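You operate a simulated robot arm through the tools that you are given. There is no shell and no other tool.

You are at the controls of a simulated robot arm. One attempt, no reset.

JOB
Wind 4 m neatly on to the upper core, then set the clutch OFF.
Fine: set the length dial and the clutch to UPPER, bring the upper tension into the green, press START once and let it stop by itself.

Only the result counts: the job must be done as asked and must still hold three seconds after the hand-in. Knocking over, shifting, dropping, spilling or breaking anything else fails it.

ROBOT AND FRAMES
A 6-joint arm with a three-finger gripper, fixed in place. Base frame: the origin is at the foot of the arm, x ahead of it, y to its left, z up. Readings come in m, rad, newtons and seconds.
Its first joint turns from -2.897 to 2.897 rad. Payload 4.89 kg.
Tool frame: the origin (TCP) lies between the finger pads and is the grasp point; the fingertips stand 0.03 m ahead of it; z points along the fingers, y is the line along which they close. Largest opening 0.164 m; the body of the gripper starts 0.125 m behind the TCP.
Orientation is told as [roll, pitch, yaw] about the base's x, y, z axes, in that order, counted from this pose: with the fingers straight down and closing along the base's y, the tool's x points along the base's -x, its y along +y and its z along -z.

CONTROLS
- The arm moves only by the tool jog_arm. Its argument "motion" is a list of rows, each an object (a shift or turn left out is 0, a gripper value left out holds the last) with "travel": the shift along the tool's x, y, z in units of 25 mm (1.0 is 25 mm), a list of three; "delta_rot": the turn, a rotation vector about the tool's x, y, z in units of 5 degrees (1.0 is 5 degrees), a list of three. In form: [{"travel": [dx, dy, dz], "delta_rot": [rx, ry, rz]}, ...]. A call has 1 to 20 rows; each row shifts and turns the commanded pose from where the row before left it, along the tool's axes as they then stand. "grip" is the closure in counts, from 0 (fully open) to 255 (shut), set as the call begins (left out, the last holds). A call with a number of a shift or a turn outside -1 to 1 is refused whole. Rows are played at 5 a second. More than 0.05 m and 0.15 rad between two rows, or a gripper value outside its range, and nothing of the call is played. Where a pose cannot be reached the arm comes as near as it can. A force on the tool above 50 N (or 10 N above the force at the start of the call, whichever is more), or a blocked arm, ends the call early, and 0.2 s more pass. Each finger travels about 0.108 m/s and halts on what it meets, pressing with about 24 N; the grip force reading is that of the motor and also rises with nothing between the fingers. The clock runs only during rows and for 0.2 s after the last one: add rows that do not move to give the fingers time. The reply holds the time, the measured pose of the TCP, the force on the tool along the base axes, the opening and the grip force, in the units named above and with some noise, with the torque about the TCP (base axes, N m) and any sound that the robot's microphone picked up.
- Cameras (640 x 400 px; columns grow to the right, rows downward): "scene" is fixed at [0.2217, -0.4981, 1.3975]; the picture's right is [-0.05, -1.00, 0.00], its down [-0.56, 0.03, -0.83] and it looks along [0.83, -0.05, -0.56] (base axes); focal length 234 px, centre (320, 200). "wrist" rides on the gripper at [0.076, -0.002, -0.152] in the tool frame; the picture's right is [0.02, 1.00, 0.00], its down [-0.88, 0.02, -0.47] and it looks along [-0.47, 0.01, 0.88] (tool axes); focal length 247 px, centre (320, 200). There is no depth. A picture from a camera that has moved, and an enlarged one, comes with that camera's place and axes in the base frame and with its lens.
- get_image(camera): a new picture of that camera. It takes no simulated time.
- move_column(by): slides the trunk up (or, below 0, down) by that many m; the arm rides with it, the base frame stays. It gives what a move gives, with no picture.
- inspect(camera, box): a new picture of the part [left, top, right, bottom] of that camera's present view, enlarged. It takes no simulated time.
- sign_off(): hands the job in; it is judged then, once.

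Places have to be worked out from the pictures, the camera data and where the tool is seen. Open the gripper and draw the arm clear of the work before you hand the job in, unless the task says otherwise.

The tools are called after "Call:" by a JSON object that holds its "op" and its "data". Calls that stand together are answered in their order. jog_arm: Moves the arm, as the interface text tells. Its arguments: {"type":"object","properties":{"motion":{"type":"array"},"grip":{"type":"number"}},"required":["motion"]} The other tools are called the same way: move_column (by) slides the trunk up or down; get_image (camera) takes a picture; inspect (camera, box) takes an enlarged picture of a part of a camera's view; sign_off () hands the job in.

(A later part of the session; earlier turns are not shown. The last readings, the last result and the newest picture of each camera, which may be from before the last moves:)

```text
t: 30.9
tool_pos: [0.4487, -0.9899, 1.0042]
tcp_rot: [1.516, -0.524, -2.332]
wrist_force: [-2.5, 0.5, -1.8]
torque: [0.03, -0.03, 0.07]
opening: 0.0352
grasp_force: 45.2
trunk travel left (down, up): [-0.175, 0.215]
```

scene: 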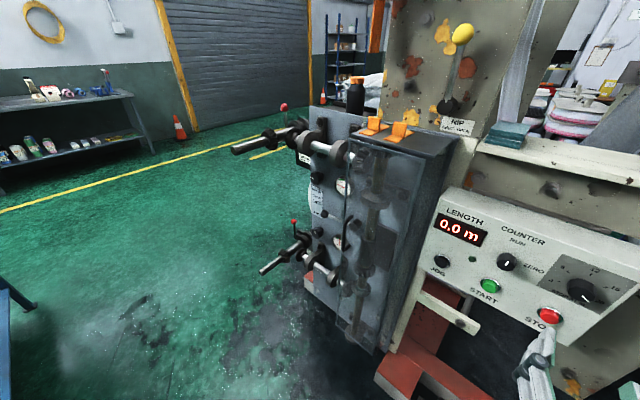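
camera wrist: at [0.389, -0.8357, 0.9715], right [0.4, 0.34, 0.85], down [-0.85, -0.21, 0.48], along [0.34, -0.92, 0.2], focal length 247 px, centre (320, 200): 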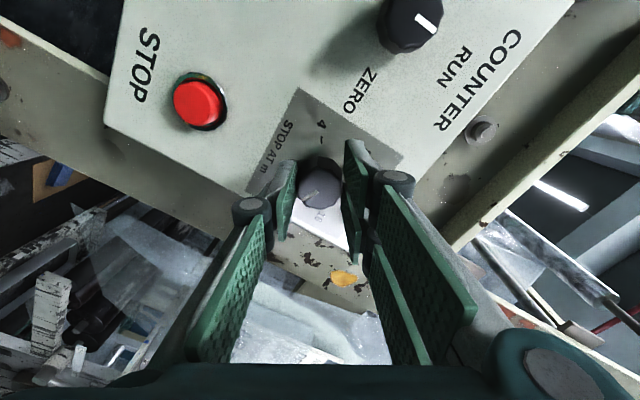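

Now the grip is nearly load-free. I start turning counter-clockwise by 30° and check the forces and mark.

Call:
{"op": "jog_arm", "data": {"motion": [{"delta_rot": [0, 0, -1]}, {"delta_rot": [0, 0, -1]}, {"delta_rot": [0, 0, -1]}, {"delta_rot": [0, 0, -1]}, {"delta_rot": [0, 0, -1]}, {"delta_rot": [0, 0, -1]}, {}]}}

Call:
{"op": "inspect", "data": {"camera": "wrist", "box": [250, 110, 390, 250]}}

```text
t: 32.1
tool_pos: [0.4481, -0.9908, 1.003]
tcp_rot: [1.484, -0.945, -2.293]
wrist_force: [-8.4, -2.0, -19.8]
torque: [0.29, 0.22, -0.15]
opening: 0.035
grasp_force: 44.7
trunk travel left (down, up): [-0.175, 0.215]
stopped in row 6: the force on the tool passed its limit at 52 N (the readings are from after the stop); the commanded pose is now the measured one
```

```text
2.86 times, centred on (320, 180) of wrist
camera zoom: at [0.3693, -0.8485, 0.9469], right [0.61, 0.56, 0.56], down [-0.66, -0.04, 0.75], along [0.44, -0.83, 0.35], focal length 706 px, centre (320, 257)
```

zoom: 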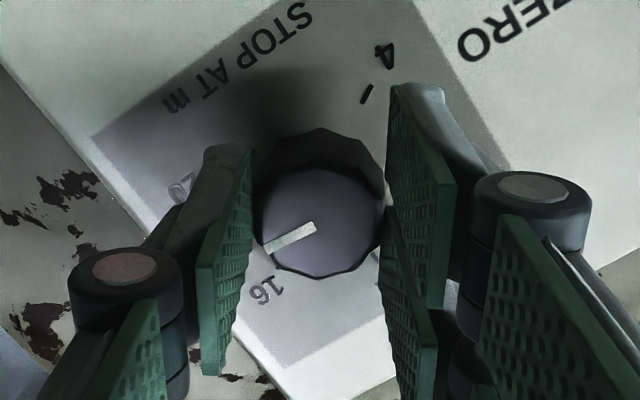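

The knob turned ~25° with the tool; the side load tells (and the picture agrees) that the knob axis lies 3.7 mm toward tool -x. I release, shift by that, and grip again.

Call:
{"op": "jog_arm", "data": {"motion": [{}, {}, {"travel": [-0.148, 0, 0]}, {}], "grip": 150}}

Call:
{"op": "jog_arm", "data": {"motion": [{}, {}, {}], "grip": 255}}

```text
t: 33.1
tool_pos: [0.4472, -0.991, 1.0067]
tcp_rot: [1.486, -0.948, -2.294]
wrist_force: [0.1, -0.5, -0.2]
torque: [0.01, 0.0, 0.0]
opening: 0.0677
grasp_force: 0.0
trunk travel left (down, up): [-0.175, 0.215]
```

```text
t: 33.9
tool_pos: [0.4458, -0.9917, 1.0073]
tcp_rot: [1.487, -0.947, -2.296]
wrist_force: [-14.4, -11.8, -11.5]
torque: [0.1, 0.12, -0.71]
opening: 0.035
grasp_force: 45.5
trunk travel left (down, up): [-0.175, 0.215]
```

Residual load is ~22 N along -y, so I nudge 1.2 mm that way and continue the counter-clockwise turn.

Call:
{"op": "jog_arm", "data": {"motion": [{"travel": [0, -0.05, 0]}, {"delta_rot": [0, 0, -1]}, {"delta_rot": [0, 0, -1]}, {"delta_rot": [0, 0, -1]}, {"delta_rot": [0, 0, -1]}, {"delta_rot": [0, 0, -1]}, {"delta_rot": [0, 0, -1]}, {}]}}

Call:
{"op": "inspect", "data": {"camera": "wrist", "box": [250, 110, 390, 250]}}

```text
t: 35.7
tool_pos: [0.4464, -0.9922, 1.0062]
tcp_rot: [1.105, -1.462, -1.898]
wrist_force: [-21.3, -6.3, -13.1]
torque: [0.3, 0.35, -0.53]
opening: 0.0347
grasp_force: 44.7
trunk travel left (down, up): [-0.175, 0.215]
```

```text
2.86 times, centred on (320, 180) of wrist
camera zoom: at [0.3403, -0.8763, 0.9372], right [0.71, 0.7, 0.08], down [-0.35, 0.26, 0.9], along [0.61, -0.67, 0.43], focal length 706 px, centre (320, 257)
```

zoom: 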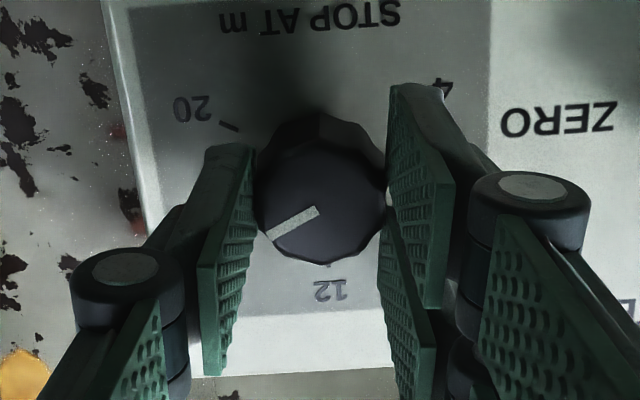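

The knob follows nicely (mark now near 16). I relieve the small load and continue another 50°.

Call:
{"op": "jog_arm", "data": {"motion": [{"travel": [0.03, -0.05, 0]}, {"delta_rot": [0, 0, -1]}, {"delta_rot": [0, 0, -1]}, {"delta_rot": [0, 0, -1]}, {"delta_rot": [0, 0, -1]}, {"delta_rot": [0, 0, -1]}, {"delta_rot": [0, 0, -1]}, {"delta_rot": [0, 0, -1]}, {"delta_rot": [0, 0, -1]}, {"delta_rot": [0, 0, -1]}, {"delta_rot": [0, 0, -1]}, {}]}}

Call:
{"op": "get_image", "data": {"camera": "wrist"}}

```text
t: 38.3
tool_pos: [0.4457, -0.9918, 1.0063]
tcp_rot: [-1.503, -0.794, 0.732]
wrist_force: [-3.1, -19.6, 19.7]
torque: [-0.55, -0.49, -0.42]
opening: 0.0346
grasp_force: 44.9
trunk travel left (down, up): [-0.175, 0.215]
```

```text
taken
camera wrist: at [0.2975, -0.9192, 0.9598], right [0.47, 0.52, -0.71], down [0.14, 0.76, 0.64], along [0.87, -0.4, 0.29], focal length 247 px, centre (320, 200)
```

wrist: 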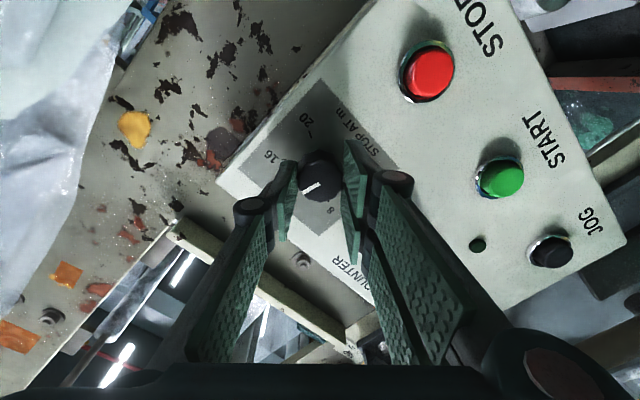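

The mark is now near 12. I continue 30° more counter-clockwise before re-gripping.

Call:
{"op": "jog_arm", "data": {"motion": [{"travel": [0, -0.05, 0]}, {"delta_rot": [0, 0, -1]}, {"delta_rot": [0, 0, -1]}, {"delta_rot": [0, 0, -1]}, {"delta_rot": [0, 0, -1]}, {"delta_rot": [0, 0, -1]}, {"delta_rot": [0, 0, -1]}, {}]}}

Call:
{"op": "inspect", "data": {"camera": "wrist", "box": [250, 110, 390, 250]}}

```text
t: 40.1
tool_pos: [0.4441, -0.9922, 1.006]
tcp_rot: [-1.518, -0.27, 0.768]
wrist_force: [-10.3, 27.5, -14.0]
torque: [0.34, 0.27, 0.49]
opening: 0.0347
grasp_force: 44.7
trunk travel left (down, up): [-0.175, 0.215]
```

```text
2.86 times, centred on (320, 180) of wrist
camera zoom: at [0.2848, -0.9343, 0.9947], right [0.14, 0.21, -0.97], down [0.28, 0.93, 0.24], along [0.95, -0.31, 0.07], focal length 706 px, centre (320, 257)
```

zoom: 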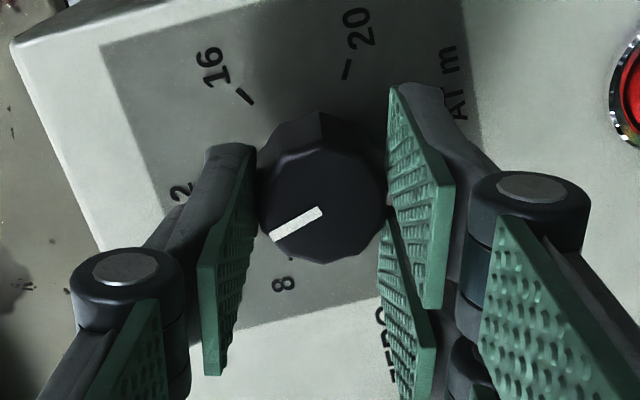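

The mark is between 12 and 8 as planned. I release, roll the tool back 140° around the knob, and re-grip.

Call:
{"op": "jog_arm", "data": {"motion": [{}, {}, {"delta_rot": [0, 0, 1]}, {"delta_rot": [0, 0, 1]}, {"delta_rot": [0, 0, 1]}, {"delta_rot": [0, 0, 1]}, {"delta_rot": [0, 0, 1]}, {"delta_rot": [0, 0, 1]}, {"delta_rot": [0, 0, 1]}, {"delta_rot": [0, 0, 1]}, {"delta_rot": [0, 0, 1]}, {"delta_rot": [0, 0, 1]}, {"delta_rot": [0, 0, 1]}, {"delta_rot": [0, 0, 1]}, {"delta_rot": [0, 0, 1]}, {"delta_rot": [0, 0, 1]}, {"delta_rot": [0, 0, 1]}, {}], "grip": 140}}

Call:
{"op": "inspect", "data": {"camera": "wrist", "box": [250, 110, 390, 250]}}

```text
t: 43.9
tool_pos: [0.4438, -0.9939, 1.0049]
tcp_rot: [0.233, -1.521, -1.024]
wrist_force: [-0.1, 0.4, -0.3]
torque: [0.02, 0.01, -0.03]
opening: 0.0739
grasp_force: 0.1
trunk travel left (down, up): [-0.175, 0.215]
```

```text
2.86 times, centred on (320, 180) of wrist
camera zoom: at [0.3342, -0.8818, 0.9364], right [0.71, 0.7, -0.01], down [-0.3, 0.31, 0.9], along [0.64, -0.64, 0.43], focal length 706 px, centre (320, 257)
```

zoom: 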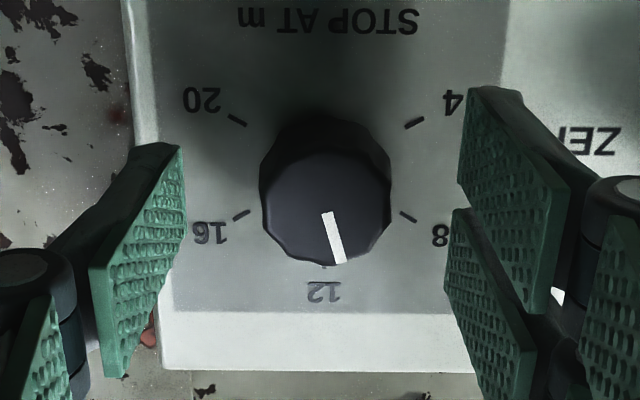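

From this level view the mark stands 14.6° past 12 toward 8, as tracked; 105° remain. I roll on to +65° and grip.

Call:
{"op": "jog_arm", "data": {"motion": [{"delta_rot": [0, 0, 1]}, {"delta_rot": [0, 0, 1]}, {"delta_rot": [0, 0, 1]}, {"delta_rot": [0, 0, 1]}, {"delta_rot": [0, 0, 1]}, {"delta_rot": [0, 0, 1]}, {"delta_rot": [0, 0, 1]}, {"delta_rot": [0, 0, 1]}, {"delta_rot": [0, 0, 1]}, {"delta_rot": [0, 0, 1]}, {"delta_rot": [0, 0, 1]}, {"delta_rot": [0, 0, 1]}, {"delta_rot": [0, 0, 1]}, {}]}}

Call:
{"op": "jog_arm", "data": {"motion": [{}, {}, {}], "grip": 255}}

```text
t: 46.9
tool_pos: [0.4439, -0.992, 1.0071]
tcp_rot: [1.517, -0.425, -2.337]
wrist_force: [0.5, -0.6, -0.5]
torque: [-0.01, 0.03, 0.03]
opening: 0.0739
grasp_force: 0.1
trunk travel left (down, up): [-0.175, 0.215]
```

```text
t: 47.7
tool_pos: [0.4444, -0.9923, 1.0061]
tcp_rot: [1.515, -0.426, -2.341]
wrist_force: [1.1, -0.8, 2.9]
torque: [-0.09, -0.11, 0.02]
opening: 0.0347
grasp_force: 45.0
trunk travel left (down, up): [-0.175, 0.215]
```

Gripped with almost no side load. I turn 90° counter-clockwise and then check the mark.

Call:
{"op": "jog_arm", "data": {"motion": [{"delta_rot": [0, 0, -1]}, {"delta_rot": [0, 0, -1]}, {"delta_rot": [0, 0, -1]}, {"delta_rot": [0, 0, -1]}, {"delta_rot": [0, 0, -1]}, {"delta_rot": [0, 0, -1]}, {"delta_rot": [0, 0, -1]}, {"delta_rot": [0, 0, -1]}, {"delta_rot": [0, 0, -1]}, {"delta_rot": [0, 0, -1]}, {"delta_rot": [0, 0, -1]}, {"delta_rot": [0, 0, -1]}, {"delta_rot": [0, 0, -1]}, {"delta_rot": [0, 0, -1]}, {"delta_rot": [0, 0, -1]}, {"delta_rot": [0, 0, -1]}, {"delta_rot": [0, 0, -1]}, {"delta_rot": [0, 0, -1]}, {}]}}

Call:
{"op": "inspect", "data": {"camera": "wrist", "box": [250, 110, 390, 250]}}

```text
t: 51.7
tool_pos: [0.4456, -0.9923, 1.0075]
tcp_rot: [-1.457, -1.141, 0.675]
wrist_force: [-1.1, 22.2, -1.3]
torque: [0.04, 0.01, 0.5]
opening: 0.0345
grasp_force: 45.2
trunk travel left (down, up): [-0.175, 0.215]
```

```text
2.86 times, centred on (320, 180) of wrist
camera zoom: at [0.3125, -0.9035, 0.9453], right [0.63, 0.65, -0.43], down [-0.03, 0.58, 0.82], along [0.78, -0.49, 0.38], focal length 706 px, centre (320, 257)
```

zoom: 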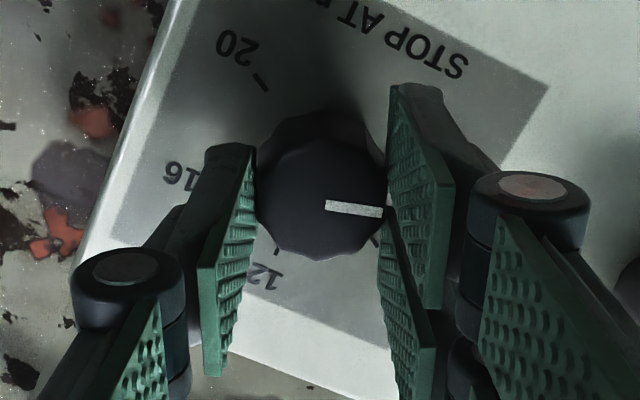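

The mark reads about -106°; I need another ~14°. I turn 13.5° and then open to check the mark level-on.

Call:
{"op": "jog_arm", "data": {"motion": [{"delta_rot": [0, 0, -0.9]}, {"delta_rot": [0, 0, -0.9]}, {"delta_rot": [0, 0, -0.9]}, {}]}}

Call:
{"op": "jog_arm", "data": {"motion": [{}, {}, {}], "grip": 130}}

Call:
{"op": "inspect", "data": {"camera": "wrist", "box": [250, 110, 390, 250]}}

```text
t: 52.7
tool_pos: [0.4449, -0.9923, 1.0076]
tcp_rot: [-1.492, -0.908, 0.719]
wrist_force: [3.6, 16.8, 0.5]
torque: [-0.01, -0.03, 0.42]
opening: 0.0347
grasp_force: 44.9
trunk travel left (down, up): [-0.175, 0.215]
```

```text
t: 53.5
tool_pos: [0.445, -0.9933, 1.0063]
tcp_rot: [-1.494, -0.906, 0.717]
wrist_force: [0.9, 0.2, -0.6]
torque: [-0.01, 0.0, 0.01]
opening: 0.0801
grasp_force: 0.1
trunk travel left (down, up): [-0.175, 0.215]
```

```text
2.86 times, centred on (320, 180) of wrist
camera zoom: at [0.3018, -0.915, 0.9541], right [0.53, 0.57, -0.63], down [0.09, 0.7, 0.71], along [0.84, -0.43, 0.32], focal length 706 px, centre (320, 257)
```

zoom: 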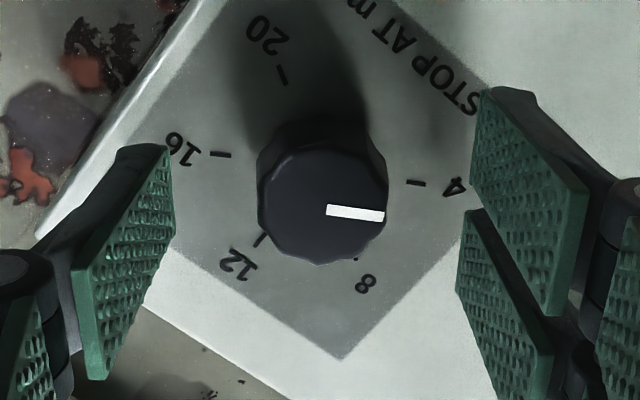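

The mark line and the tick of 4 look parallel. I back off 75 mm, roll level and take a precise look.

Call:
{"op": "jog_arm", "data": {"motion": [{"travel": [0, 0, -1]}, {"travel": [0, 0, -1]}, {"travel": [0, 0, -1]}, {"delta_rot": [0, 0, 0.96]}, {"delta_rot": [0, 0, 0.96]}, {"delta_rot": [0, 0, 0.96]}, {"delta_rot": [0, 0, 0.96]}, {"delta_rot": [0, 0, 0.96]}, {"delta_rot": [0, 0, 0.96]}, {"delta_rot": [0, 0, 0.96]}, {"delta_rot": [0, 0, 0.96]}, {}]}}

Call:
{"op": "get_image", "data": {"camera": "wrist"}}

Call:
{"op": "inspect", "data": {"camera": "wrist", "box": [280, 120, 360, 200]}}

Call:
{"op": "inspect", "data": {"camera": "scene", "box": [550, 250, 630, 315]}}

```text
t: 56.1
tool_pos: [0.3907, -0.9389, 1.0096]
tcp_rot: [0.193, -1.521, -0.983]
wrist_force: [0.3, -0.2, -0.2]
torque: [0.02, -0.03, -0.01]
opening: 0.0801
grasp_force: 0.1
trunk travel left (down, up): [-0.175, 0.215]
```

```text
taken
camera wrist: at [0.2816, -0.8277, 0.9402], right [0.71, 0.7, -0.01], down [-0.29, 0.31, 0.9], along [0.64, -0.64, 0.43], focal length 247 px, centre (320, 200)
```

wrist: 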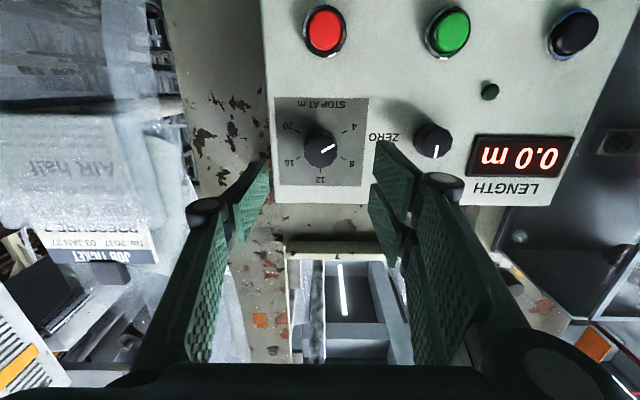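

```text
5.00 times, centred on (320, 160) of wrist
camera zoom: at [0.2816, -0.8277, 0.9402], right [0.71, 0.7, -0.01], down [-0.29, 0.31, 0.9], along [0.64, -0.64, 0.43], focal length 1235 px, centre (320, 400)
```

zoom: 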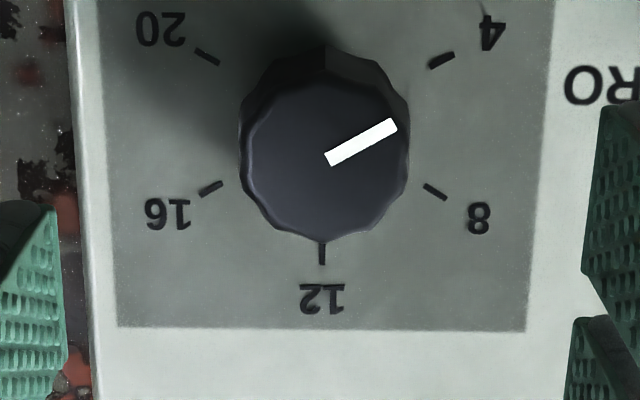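

```text
6.15 times, centred on (590, 282) of scene
camera zoom: at [0.2217, -0.4981, 1.3975], right [-0.05, -1.0, 0.0], down [-0.56, 0.03, -0.83], along [0.83, -0.05, -0.56], focal length 1439 px, centre (-1342, -308)
```

zoom: 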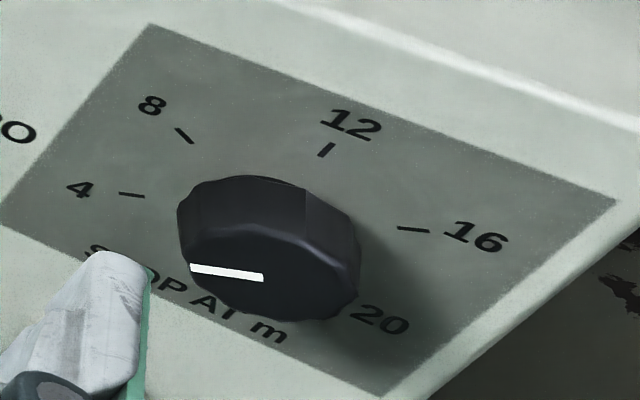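

The mark is within about 1.5° of the 4 tick (≈4.1 m). I take a tighter zoom to measure precisely.

Call:
{"op": "inspect", "data": {"camera": "wrist", "box": [296, 124, 350, 174]}}

Call:
{"op": "inspect", "data": {"camera": "scene", "box": [565, 260, 625, 305]}}

```text
8.00 times, centred on (323, 149) of wrist
camera zoom: at [0.2816, -0.8277, 0.9402], right [0.71, 0.7, -0.01], down [-0.29, 0.31, 0.9], along [0.64, -0.64, 0.43], focal length 1976 px, centre (296, 608)
```

zoom: 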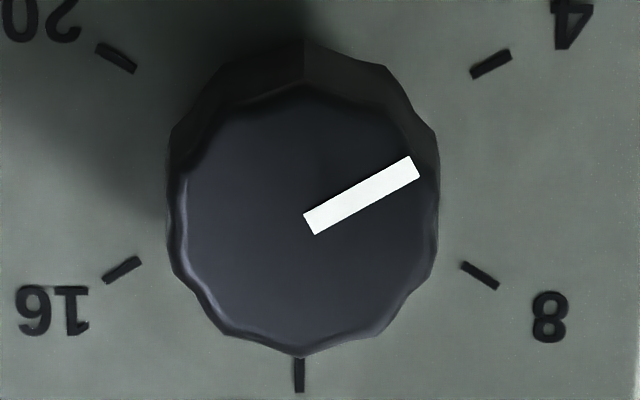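

```text
8.89 times, centred on (595, 282) of scene
camera zoom: at [0.2217, -0.4981, 1.3975], right [-0.05, -1.0, 0.0], down [-0.56, 0.03, -0.83], along [0.83, -0.05, -0.56], focal length 2079 px, centre (-2124, -533)
```

zoom: 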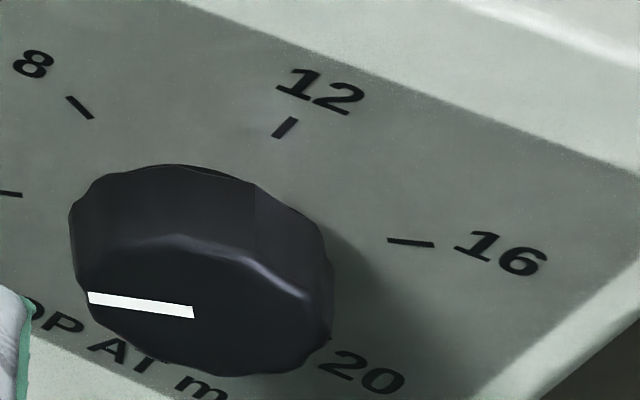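

The mark lies within 1° of the 4 tick in both cameras, so the length is set. Next is the clutch: I retreat, tip the tool down to cross the wrist singularity safely, and slide to the plate side.

Call:
{"op": "jog_arm", "data": {"motion": [{"travel": [-0.9, 0, -1]}, {"travel": [-0.9, 0, -1]}, {"travel": [-0.9, 0, -1]}, {"travel": [-0.9, 0, -1]}, {"travel": [-0.9, 0, -1]}, {"travel": [-0.9, 0, -1]}, {"travel": [-0.9, 0, -1]}, {"delta_rot": [0, 1, 0]}, {"delta_rot": [0, 1, 0]}, {"delta_rot": [0, 1, 0]}, {"delta_rot": [0, 1, 0]}, {"delta_rot": [0, 1, 0]}, {"delta_rot": [0, 1, 0]}, {"delta_rot": [0, 1, 0]}, {"delta_rot": [0, 1, 0]}, {"delta_rot": [0, 1, 0]}, {"delta_rot": [0, 1, 0]}, {"delta_rot": [0, 1, 0]}, {"delta_rot": [0, 1, 0]}, {"delta_rot": [0, 1, 0]}]}}

```text
t: 60.3
tool_pos: [0.2715, -0.8226, 1.1772]
tcp_rot: [0.009, -0.388, -0.794]
wrist_force: [0.0, 0.1, 0.2]
torque: [-0.05, -0.03, 0.0]
opening: 0.0803
grasp_force: 0.0
trunk travel left (down, up): [-0.175, 0.215]
```

Now I slide left along the machine at a safe standoff with the tool pointing down.

Call:
{"op": "jog_arm", "data": {"motion": [{"travel": [0, 1, 0]}, {"travel": [0, 1, 0]}, {"travel": [0, 1, 0]}, {"travel": [0, 1, 0]}, {"travel": [0, 1, 0]}, {"travel": [0, 1, 0]}, {"travel": [0, 1, 0]}, {"travel": [0, 1, 0]}, {"travel": [0, 1, 0]}, {"travel": [0, 1, 0]}, {"travel": [0, 1, 0]}, {"travel": [0, 1, 0]}, {"travel": [0, 1, 0]}, {"travel": [0, 1, 0]}, {"travel": [0, 1, 0]}, {"travel": [0, 1, 0]}, {"travel": [0, 1, 0]}, {"travel": [0, 1, 0]}, {"travel": [0, 1, 0]}, {"travel": [0, 1, 0]}]}}

Call:
{"op": "jog_arm", "data": {"motion": [{"travel": [0, 1, 0]}, {"travel": [0, 1, 0]}, {"travel": [0, 1, 0]}, {"travel": [0, 1, 0]}, {"travel": [0, 1, 0]}, {"travel": [0, 1, 0]}, {"travel": [0, 1, 0]}, {}]}}

```text
t: 64.5
tool_pos: [0.6276, -0.4688, 1.1801]
tcp_rot: [0.01, -0.388, -0.794]
wrist_force: [-0.6, -0.5, -0.3]
torque: [0.06, -0.05, 0.02]
opening: 0.0803
grasp_force: 0.0
trunk travel left (down, up): [-0.175, 0.215]
```

```text
t: 66.3
tool_pos: [0.753, -0.3489, 1.1815]
tcp_rot: [0.008, -0.387, -0.794]
wrist_force: [0.7, -0.1, 0.5]
torque: [0.01, 0.05, 0.0]
opening: 0.0803
grasp_force: 0.1
trunk travel left (down, up): [-0.175, 0.215]
```

Tracking is exact (u≈-0.286, n≈-0.78). I pitch up to horizontal here.

Call:
{"op": "jog_arm", "data": {"motion": [{"delta_rot": [0, -1, 0]}, {"delta_rot": [0, -1, 0]}, {"delta_rot": [0, -1, 0]}, {"delta_rot": [0, -1, 0]}, {"delta_rot": [0, -1, 0]}, {"delta_rot": [0, -1, 0]}, {"delta_rot": [0, -1, 0]}, {"delta_rot": [0, -1, 0]}, {"delta_rot": [0, -1, 0]}, {"delta_rot": [0, -1, 0]}, {"delta_rot": [0, -1, 0]}, {"delta_rot": [0, -1, 0]}, {"delta_rot": [0, -1, 0]}, {}]}}

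Call:
{"op": "get_image", "data": {"camera": "wrist"}}

Call:
{"op": "get_image", "data": {"camera": "scene"}}

```text
t: 69.3
tool_pos: [0.7533, -0.3464, 1.1832]
tcp_rot: [0.175, -1.522, -0.966]
wrist_force: [0.0, 0.0, 0.8]
torque: [0.02, 0.02, 0.02]
opening: 0.0804
grasp_force: 0.0
trunk travel left (down, up): [-0.175, 0.215]
```

```text
taken
camera wrist: at [0.6427, -0.2363, 1.1131], right [0.71, 0.7, -0.01], down [-0.29, 0.31, 0.9], along [0.64, -0.64, 0.43], focal length 247 px, centre (320, 200)
```

wrist: 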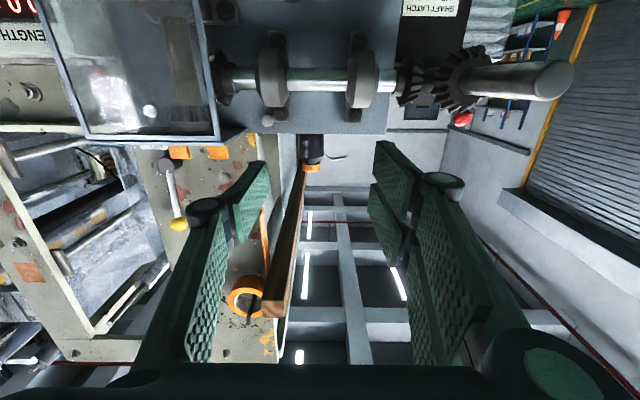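

```text
taken
```

scene: 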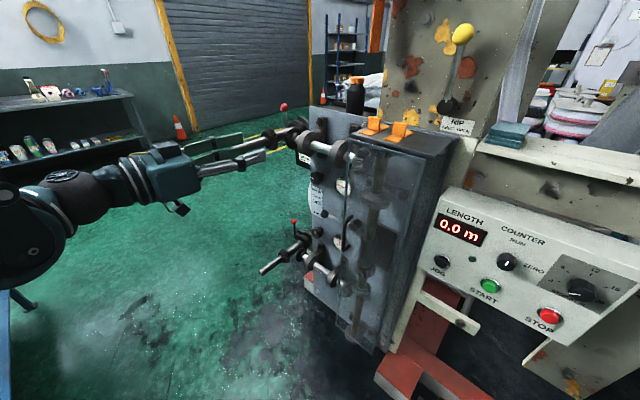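

The wrist view now shows the upper bevel gears meshed at the core shaft. I descend to clutch-lever height and look.

Call:
{"op": "jog_arm", "data": {"motion": [{"travel": [1, 0.03, 0.049]}, {"travel": [1, 0.03, 0.049]}, {"travel": [1, 0.03, 0.049]}, {"travel": [1, 0.03, 0.049]}, {"travel": [1, 0.03, 0.049]}, {"travel": [1, 0.03, 0.049]}, {"travel": [1, 0.03, 0.049]}, {"travel": [1, 0.03, 0.049]}, {"travel": [1, 0.03, 0.049]}, {"travel": [1, 0.03, 0.049]}, {"travel": [1, 0.03, 0.049]}, {"travel": [1, 0.03, 0.049]}, {"travel": [1, 0.03, 0.049]}, {"travel": [1, 0.03, 0.049]}, {"travel": [1, 0.03, 0.049]}, {}]}}

Call:
{"op": "get_image", "data": {"camera": "wrist"}}

Call:
{"op": "get_image", "data": {"camera": "scene"}}

```text
t: 72.7
tool_pos: [0.8951, -0.3681, 0.9669]
tcp_rot: [0.17, -1.52, -0.963]
wrist_force: [0.8, -0.1, 0.9]
torque: [-0.03, -0.02, 0.0]
opening: 0.0804
grasp_force: 0.0
out of reach, approached as far as the arm can: row 4, 5, 6, 7, 8, 9, 10, 11, 12, 13, 14, 15
trunk travel left (down, up): [-0.175, 0.215]
```

```text
taken
camera wrist: at [0.7852, -0.2567, 0.8976], right [0.71, 0.7, -0.01], down [-0.29, 0.31, 0.9], along [0.64, -0.64, 0.43], focal length 247 px, centre (320, 200)
```

wrist: 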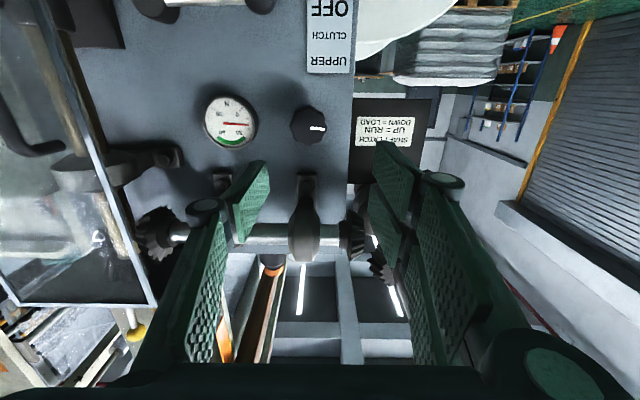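

```text
taken
```

scene: 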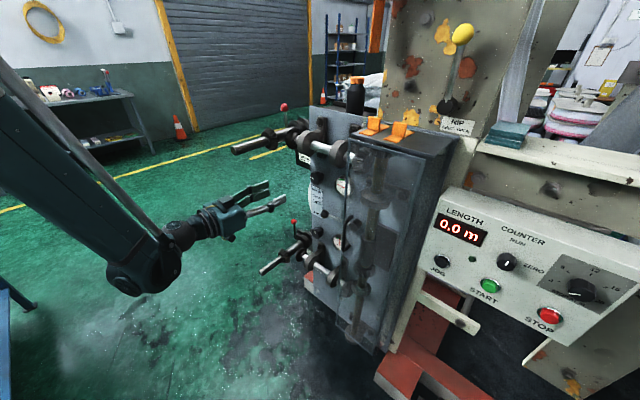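

The retracted pose at that height was out of reach, and the arm slid outward to (u≈-0.373, n≈-0.893, z=0.967), still clear. I check with an idle step where the commanded pose now stands.

Call:
{"op": "jog_arm", "data": {"motion": [{}]}}

```text
t: 73.1
tool_pos: [0.8962, -0.3678, 0.9669]
tcp_rot: [0.173, -1.521, -0.964]
wrist_force: [-0.7, -1.1, 0.0]
torque: [-0.01, -0.03, 0.0]
opening: 0.0803
grasp_force: 0.1
trunk travel left (down, up): [-0.175, 0.215]
```

The arm is holding right in front of the upper tension knob (I get u≈-0.357, z≈0.951 for it), so I do the tension first. I zoom on the knob and gauge.

Call:
{"op": "inspect", "data": {"camera": "wrist", "box": [190, 80, 350, 160]}}

```text
4.00 times, centred on (270, 120) of wrist
camera zoom: at [0.7851, -0.2567, 0.8977], right [0.71, 0.7, -0.01], down [-0.29, 0.31, 0.9], along [0.64, -0.64, 0.43], focal length 988 px, centre (520, 520)
```

zoom: 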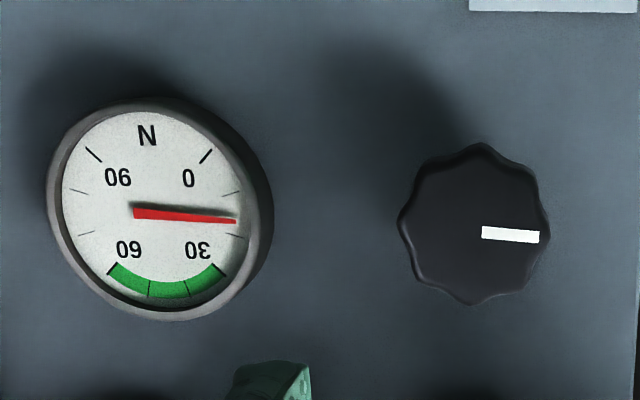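

The needle and knob angles coincide (≈-85°, ~16 N), so 12 o'clock on the knob means 45 N, mid-green: a +85° clockwise turn. Stereo gives the knob front at N=1.098 m, plate at 1.129 m. I roll to -45°, open to 95 mm and approach part way.

Call:
{"op": "jog_arm", "data": {"motion": [{"delta_rot": [0, 0, -1]}, {"delta_rot": [0, 0, -1]}, {"delta_rot": [0, 0, -1]}, {"delta_rot": [0, 0, -1]}, {"delta_rot": [0, 0, -1]}, {"delta_rot": [0, 0, -1]}, {"delta_rot": [0, 0, -1]}, {"delta_rot": [0, 0, -1]}, {"delta_rot": [0, 0, -1]}, {"travel": [0.13, -0.068, 0.9]}, {"travel": [0.13, -0.068, 0.9]}, {"travel": [0.13, -0.068, 0.9]}, {"travel": [0.13, -0.068, 0.9]}, {}], "grip": 107}}

Call:
{"op": "get_image", "data": {"camera": "wrist"}}

Call:
{"op": "inspect", "data": {"camera": "scene", "box": [230, 110, 400, 260]}}

```text
t: 76.1
tool_pos: [0.9495, -0.4398, 0.9617]
tcp_rot: [-1.502, -0.793, 0.733]
wrist_force: [0.5, -0.6, 0.2]
torque: [-0.01, -0.03, -0.02]
opening: 0.0949
grasp_force: 0.0
trunk travel left (down, up): [-0.175, 0.215]
```

```text
taken
camera wrist: at [0.8021, -0.3682, 0.9145], right [0.47, 0.52, -0.72], down [0.14, 0.76, 0.64], along [0.87, -0.4, 0.29], focal length 247 px, centre (320, 200)
```

wrist: 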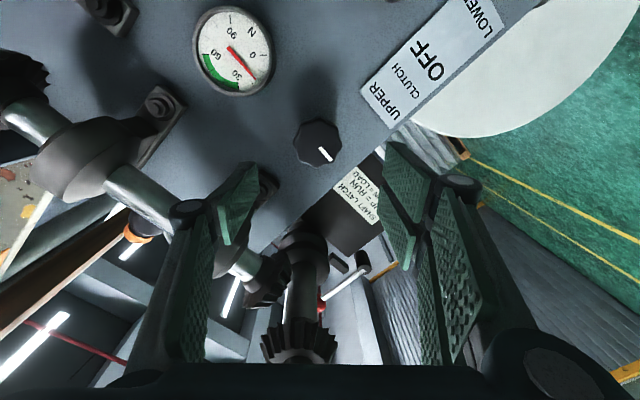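

```text
2.67 times, centred on (315, 185) of scene
camera zoom: at [0.2217, -0.4981, 1.3975], right [-0.05, -1.0, 0.0], down [-0.56, 0.03, -0.83], along [0.83, -0.05, -0.56], focal length 624 px, centre (333, 240)
```

zoom: 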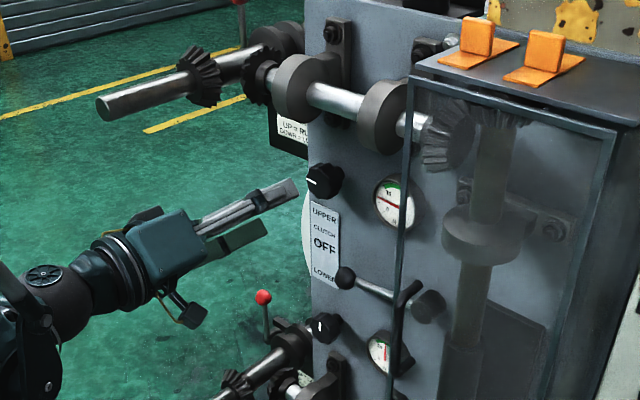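

Alignment looks within a few mm. I advance another 80 mm with a small correction and check again before gripping.

Call:
{"op": "jog_arm", "data": {"motion": [{"travel": [0.007, -0.028, 0.8]}, {"travel": [0.007, -0.028, 0.8]}, {"travel": [0.007, -0.028, 0.8]}, {"travel": [0.007, -0.028, 0.8]}, {}]}}

Call:
{"op": "get_image", "data": {"camera": "wrist"}}

Call:
{"op": "inspect", "data": {"camera": "wrist", "box": [230, 90, 410, 230]}}

```text
t: 77.3
tool_pos: [1.002, -0.501, 0.9555]
tcp_rot: [-1.501, -0.792, 0.732]
wrist_force: [0.2, -0.5, 0.9]
torque: [0.0, -0.04, -0.04]
opening: 0.095
grasp_force: 0.0
trunk travel left (down, up): [-0.175, 0.215]
```

```text
taken
camera wrist: at [0.8542, -0.4274, 0.9094], right [0.47, 0.52, -0.72], down [0.14, 0.76, 0.64], along [0.87, -0.4, 0.29], focal length 247 px, centre (320, 200)
```

wrist: 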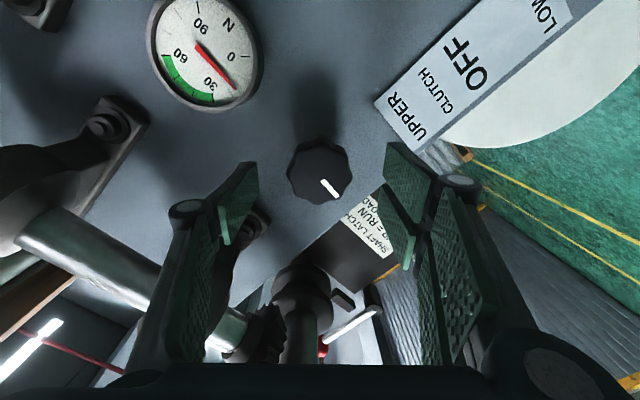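

```text
2.86 times, centred on (320, 160) of wrist
camera zoom: at [0.8542, -0.4274, 0.9094], right [0.47, 0.52, -0.72], down [0.14, 0.76, 0.64], along [0.87, -0.4, 0.29], focal length 706 px, centre (320, 314)
```

zoom: 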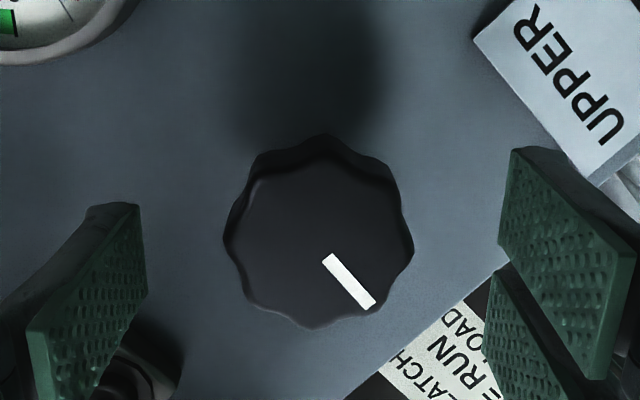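

The knob is centred between the pads. I advance the last 24 mm and close.

Call:
{"op": "jog_arm", "data": {"motion": [{"travel": [0.015, -0.015, 0.48]}, {"travel": [0.015, -0.015, 0.48]}, {}]}}

Call:
{"op": "jog_arm", "data": {"motion": [{}, {}, {}], "grip": 255}}

Call:
{"op": "inspect", "data": {"camera": "wrist", "box": [230, 90, 410, 230]}}

```text
t: 78.1
tool_pos: [1.0188, -0.5187, 0.9549]
tcp_rot: [-1.502, -0.79, 0.731]
wrist_force: [-0.3, 0.7, 0.4]
torque: [0.05, 0.01, 0.01]
opening: 0.0952
grasp_force: 0.1
trunk travel left (down, up): [-0.175, 0.215]
```

```text
t: 78.9
tool_pos: [1.0193, -0.5178, 0.9556]
tcp_rot: [-1.502, -0.792, 0.731]
wrist_force: [0.3, -0.4, -0.2]
torque: [-0.02, -0.01, 0.02]
opening: 0.0512
grasp_force: 45.1
trunk travel left (down, up): [-0.175, 0.215]
```

```text
2.86 times, centred on (320, 160) of wrist
camera zoom: at [0.8708, -0.445, 0.9087], right [0.47, 0.52, -0.72], down [0.14, 0.76, 0.64], along [0.87, -0.4, 0.29], focal length 706 px, centre (320, 314)
```

zoom: 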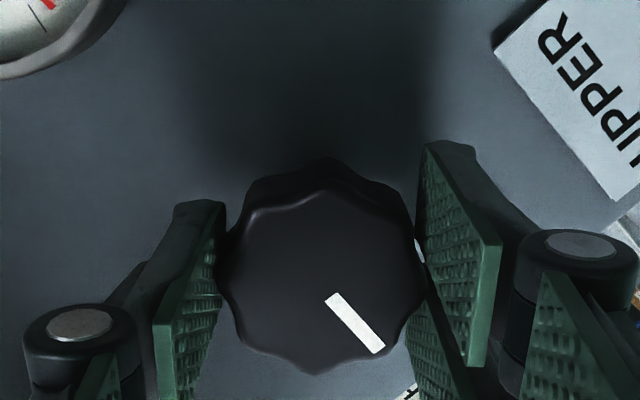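

Gripped with no side load. I turn clockwise 60° first and check the gauge.

Call:
{"op": "jog_arm", "data": {"motion": [{"delta_rot": [0, 0, 1]}, {"delta_rot": [0, 0, 1]}, {"delta_rot": [0, 0, 1]}, {"delta_rot": [0, 0, 1]}, {"delta_rot": [0, 0, 1]}, {"delta_rot": [0, 0, 1]}, {"delta_rot": [0, 0, 1]}, {"delta_rot": [0, 0, 1]}, {"delta_rot": [0, 0, 1]}, {"delta_rot": [0, 0, 1]}, {"delta_rot": [0, 0, 1]}, {"delta_rot": [0, 0, 1]}, {}]}}

Call:
{"op": "get_image", "data": {"camera": "wrist"}}

Call:
{"op": "inspect", "data": {"camera": "scene", "box": [290, 150, 380, 220]}}

```text
t: 81.1
tool_pos: [1.0206, -0.517, 0.9559]
tcp_rot: [0.871, -1.497, -1.662]
wrist_force: [6.3, -2.6, 3.9]
torque: [-0.15, -0.14, 0.35]
opening: 0.0505
grasp_force: 44.9
trunk travel left (down, up): [-0.175, 0.215]
stopped in row 10: the force on the tool passed its limit at 53 N (the readings are from after the stop); the commanded pose is now the measured one
```

```text
taken
camera wrist: at [0.9128, -0.4043, 0.8865], right [0.71, 0.7, 0.04], down [-0.33, 0.28, 0.9], along [0.62, -0.65, 0.43], focal length 247 px, centre (320, 200)
```

wrist: 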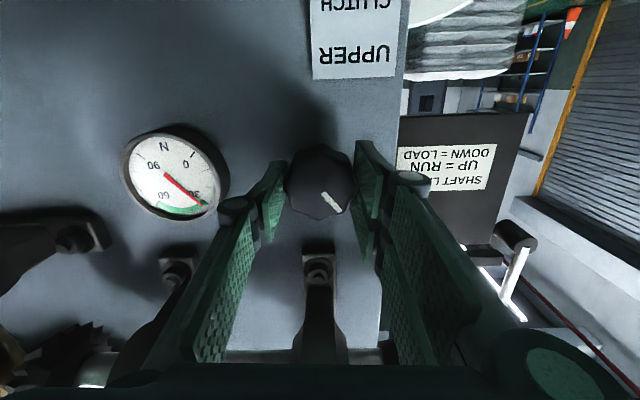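

```text
5.71 times, centred on (335, 185) of scene
camera zoom: at [0.2217, -0.4981, 1.3975], right [-0.05, -1.0, 0.0], down [-0.56, 0.03, -0.83], along [0.83, -0.05, -0.56], focal length 1336 px, centre (234, 286)
```

zoom: 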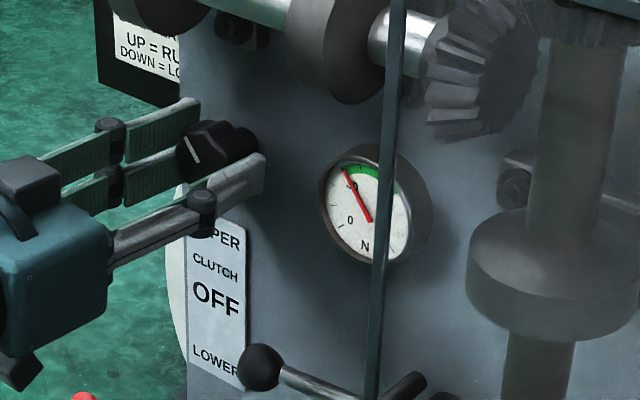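

The needle moved to ~30 N with the knob. After the force stop the load is relaxed; I continue 40° clockwise with a tiny re-centring.

Call:
{"op": "jog_arm", "data": {"motion": [{"travel": [-0.05, 0, 0]}, {"delta_rot": [0, 0, 1]}, {"delta_rot": [0, 0, 1]}, {"delta_rot": [0, 0, 1]}, {"delta_rot": [0, 0, 1]}, {"delta_rot": [0, 0, 1]}, {"delta_rot": [0, 0, 1]}, {"delta_rot": [0, 0, 1]}, {"delta_rot": [0, 0, 1]}, {}]}}

Call:
{"op": "inspect", "data": {"camera": "scene", "box": [315, 165, 365, 205]}}

Call:
{"op": "get_image", "data": {"camera": "wrist"}}

```text
t: 83.3
tool_pos: [1.0205, -0.5188, 0.9563]
tcp_rot: [1.499, -0.813, -2.307]
wrist_force: [35.8, -31.5, 8.0]
torque: [-0.53, -0.54, 0.4]
opening: 0.0506
grasp_force: 45.1
trunk travel left (down, up): [-0.175, 0.215]
```

```text
10.00 times, centred on (340, 185) of scene
camera zoom: at [0.2217, -0.4981, 1.3975], right [-0.05, -1.0, 0.0], down [-0.56, 0.03, -0.83], along [0.83, -0.05, -0.56], focal length 2338 px, centre (120, 350)
```

zoom: 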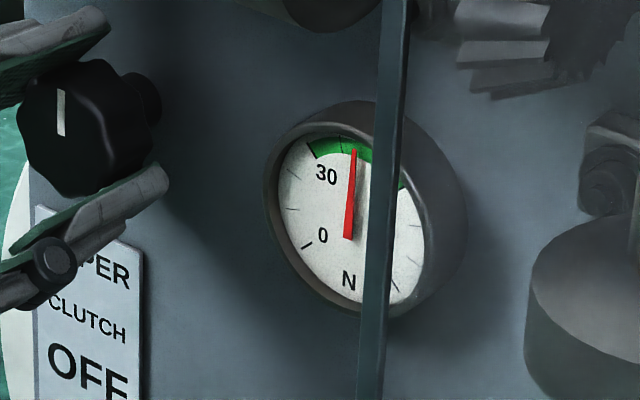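

```text
taken
camera wrist: at [0.9484, -0.3712, 0.9063], right [0.55, 0.5, 0.67], down [-0.73, -0.1, 0.68], along [0.41, -0.86, 0.31], focal length 247 px, centre (320, 200)
```

wrist: 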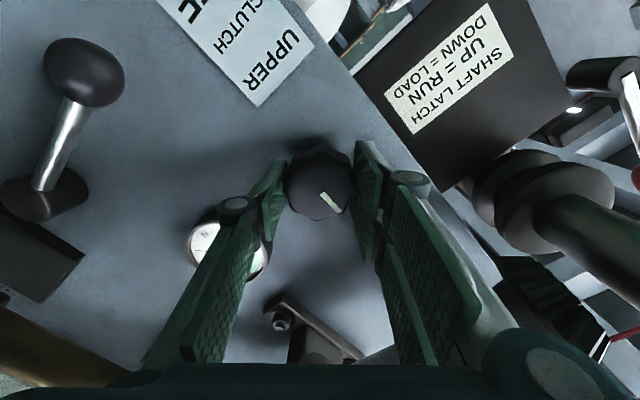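

The needle stands mid-green at ~45 N. I release the knob and back straight off.

Call:
{"op": "jog_arm", "data": {"motion": [{}, {}, {}, {"travel": [0, 0, -1]}, {"travel": [0, 0, -1]}, {"travel": [0, 0, -1]}, {"travel": [0, 0, -1]}, {}], "grip": 107}}

Call:
{"op": "get_image", "data": {"camera": "wrist"}}

Call:
{"op": "inspect", "data": {"camera": "scene", "box": [315, 165, 365, 205]}}

```text
t: 85.1
tool_pos: [0.95, -0.4478, 0.9614]
tcp_rot: [1.501, -0.813, -2.307]
wrist_force: [0.1, -0.1, -0.2]
torque: [0.0, 0.0, 0.0]
opening: 0.095
grasp_force: 0.1
trunk travel left (down, up): [-0.175, 0.215]
```

```text
taken
camera wrist: at [0.8764, -0.3002, 0.9114], right [0.55, 0.5, 0.67], down [-0.73, -0.1, 0.68], along [0.41, -0.86, 0.31], focal length 247 px, centre (320, 200)
```

wrist: 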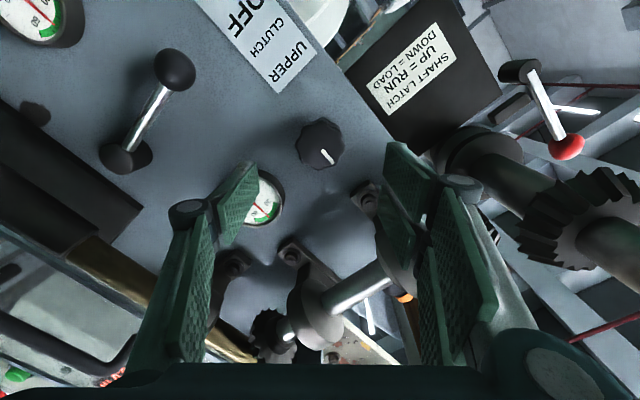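

```text
10.00 times, centred on (340, 185) of scene
camera zoom: at [0.2217, -0.4981, 1.3975], right [-0.05, -1.0, 0.0], down [-0.56, 0.03, -0.83], along [0.83, -0.05, -0.56], focal length 2338 px, centre (120, 350)
```

zoom: 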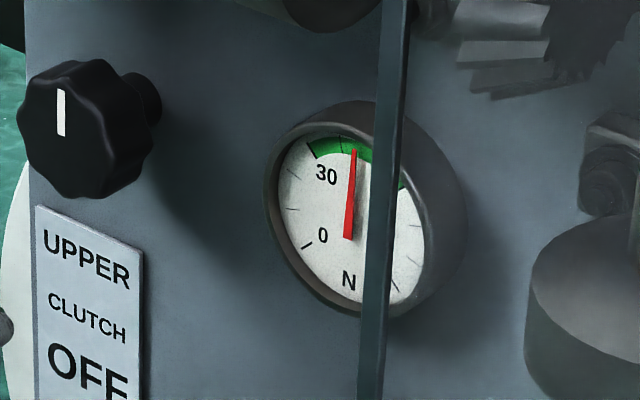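

The upper tension is at ~45 N in the green. Next the clutch: I back off a little more and roll to +90° so the fingers close vertically around the lever ball.

Call:
{"op": "jog_arm", "data": {"motion": [{"travel": [0, 0, -1]}, {"delta_rot": [0, 0, 1]}, {"delta_rot": [0, 0, 1]}, {"delta_rot": [0, 0, 1]}, {"delta_rot": [0, 0, 1]}, {"delta_rot": [0, 0, 1]}, {"delta_rot": [0, 0, 1]}, {"delta_rot": [0, 0, 1]}, {"delta_rot": [0, 0, 1]}, {"delta_rot": [0, 0, 1]}, {"delta_rot": [0, 0, 0.3]}, {}]}}

```text
t: 87.7
tool_pos: [0.9327, -0.4311, 0.9642]
tcp_rot: [1.509, -0.012, -2.356]
wrist_force: [0.3, 0.2, -0.4]
torque: [-0.01, 0.0, 0.0]
opening: 0.0949
grasp_force: 0.0
trunk travel left (down, up): [-0.175, 0.215]
```

Roll is at 90° and the tool points straight at the plate. I lower the trunk 0.15 m to reach clutch height, well in front of everything (tips at N≈0.99).

Call:
{"op": "move_column", "data": {"by": -0.15}}

Call:
{"op": "get_image", "data": {"camera": "wrist"}}

Call:
{"op": "get_image", "data": {"camera": "scene"}}

```text
t: 89.4
tool_pos: [0.9329, -0.4311, 0.8134]
tcp_rot: [1.507, -0.01, -2.357]
wrist_force: [-0.5, 0.2, 0.5]
torque: [0.02, 0.01, 0.02]
opening: 0.0953
grasp_force: 0.0
trunk travel left (down, up): [-0.025, 0.365]
```

```text
taken
camera wrist: at [0.8792, -0.2681, 0.8201], right [0.07, -0.02, 1.0], down [-0.96, -0.29, 0.06], along [0.29, -0.96, -0.04], focal length 247 px, centre (320, 200)
```

wrist: 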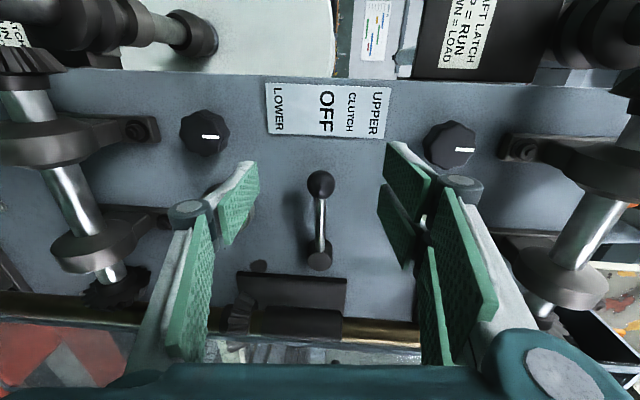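

```text
taken
```

scene: 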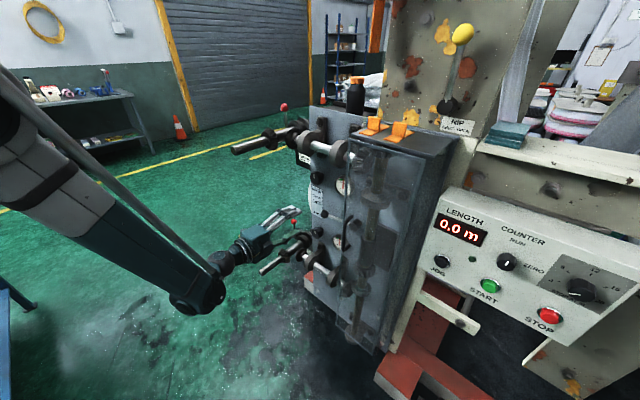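

The lever lies exactly horizontal at OFF; the ball is at about h=0.304, N=1.097, z=0.806. I shift sideways, advance most of the way and look again.

Call:
{"op": "jog_arm", "data": {"motion": [{"travel": [-0.68, 0, 0]}, {"travel": [-0.68, 0, 0]}, {"travel": [-0.68, 0, 0]}, {"travel": [0, -0.005, 0.886]}, {"travel": [0, -0.005, 0.886]}, {"travel": [0, -0.005, 0.886]}, {}]}}

Call:
{"op": "get_image", "data": {"camera": "wrist"}}

Call:
{"op": "inspect", "data": {"camera": "scene", "box": [230, 150, 390, 270]}}

```text
t: 91.0
tool_pos: [0.9425, -0.5142, 0.8097]
tcp_rot: [1.506, -0.009, -2.357]
wrist_force: [-1.2, 0.6, 0.5]
torque: [0.03, 0.02, -0.02]
opening: 0.0948
grasp_force: 0.1
trunk travel left (down, up): [-0.025, 0.365]
```

```text
taken
camera wrist: at [0.8902, -0.3515, 0.8152], right [0.07, -0.02, 1.0], down [-0.96, -0.29, 0.06], along [0.29, -0.96, -0.04], focal length 247 px, centre (320, 200)
```

wrist: 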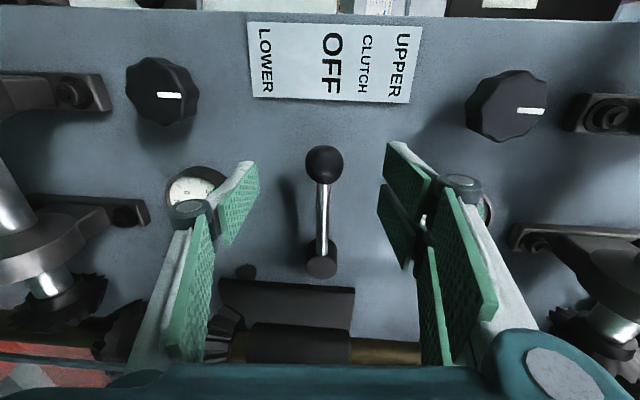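

```text
3.33 times, centred on (310, 210) of scene
camera zoom: at [0.2217, -0.4981, 1.3975], right [-0.05, -1.0, 0.0], down [-0.56, 0.03, -0.83], along [0.83, -0.05, -0.56], focal length 780 px, centre (353, 167)
```

zoom: 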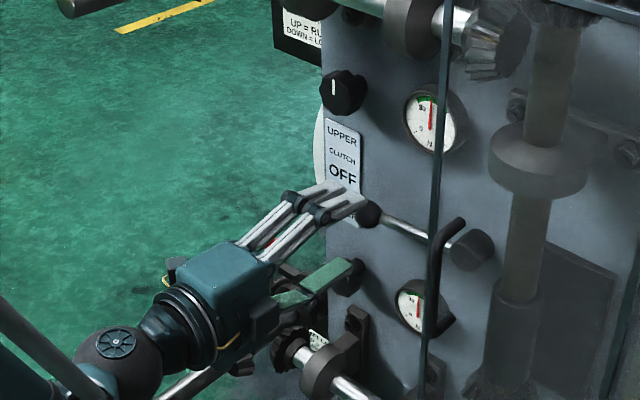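

The ball is centred between the fingers. I advance to enclose it and narrow the fingers to a loose 46 mm cage.

Call:
{"op": "jog_arm", "data": {"motion": [{"travel": [0, 0.12, 0.9]}, {"travel": [0, 0.12, 0.9]}, {}]}}

Call:
{"op": "jog_arm", "data": {"motion": [{}, {}, {}], "grip": 184}}

Call:
{"op": "get_image", "data": {"camera": "wrist"}}

```text
t: 91.8
tool_pos: [0.9783, -0.5449, 0.8122]
tcp_rot: [1.508, -0.01, -2.356]
wrist_force: [-0.2, 0.2, 0.7]
torque: [0.03, 0.05, -0.01]
opening: 0.0953
grasp_force: 0.0
trunk travel left (down, up): [-0.025, 0.365]
```

```text
t: 92.6
tool_pos: [0.9775, -0.5457, 0.8121]
tcp_rot: [1.508, -0.012, -2.357]
wrist_force: [1.1, 0.0, 0.3]
torque: [-0.01, -0.01, 0.0]
opening: 0.0458
grasp_force: 0.2
trunk travel left (down, up): [-0.025, 0.365]
```

```text
taken
camera wrist: at [0.9245, -0.383, 0.8183], right [0.07, -0.02, 1.0], down [-0.96, -0.29, 0.06], along [0.29, -0.96, -0.04], focal length 247 px, centre (320, 200)
```

wrist: 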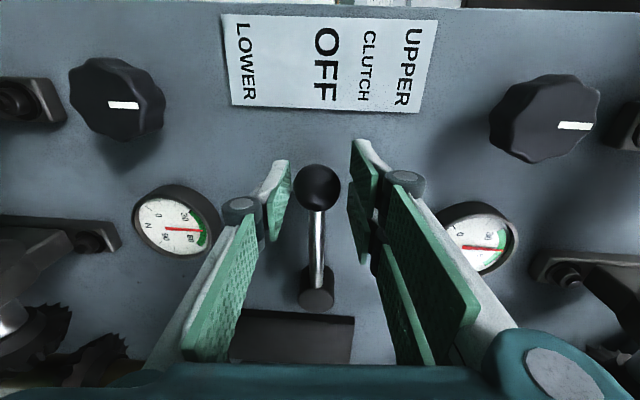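

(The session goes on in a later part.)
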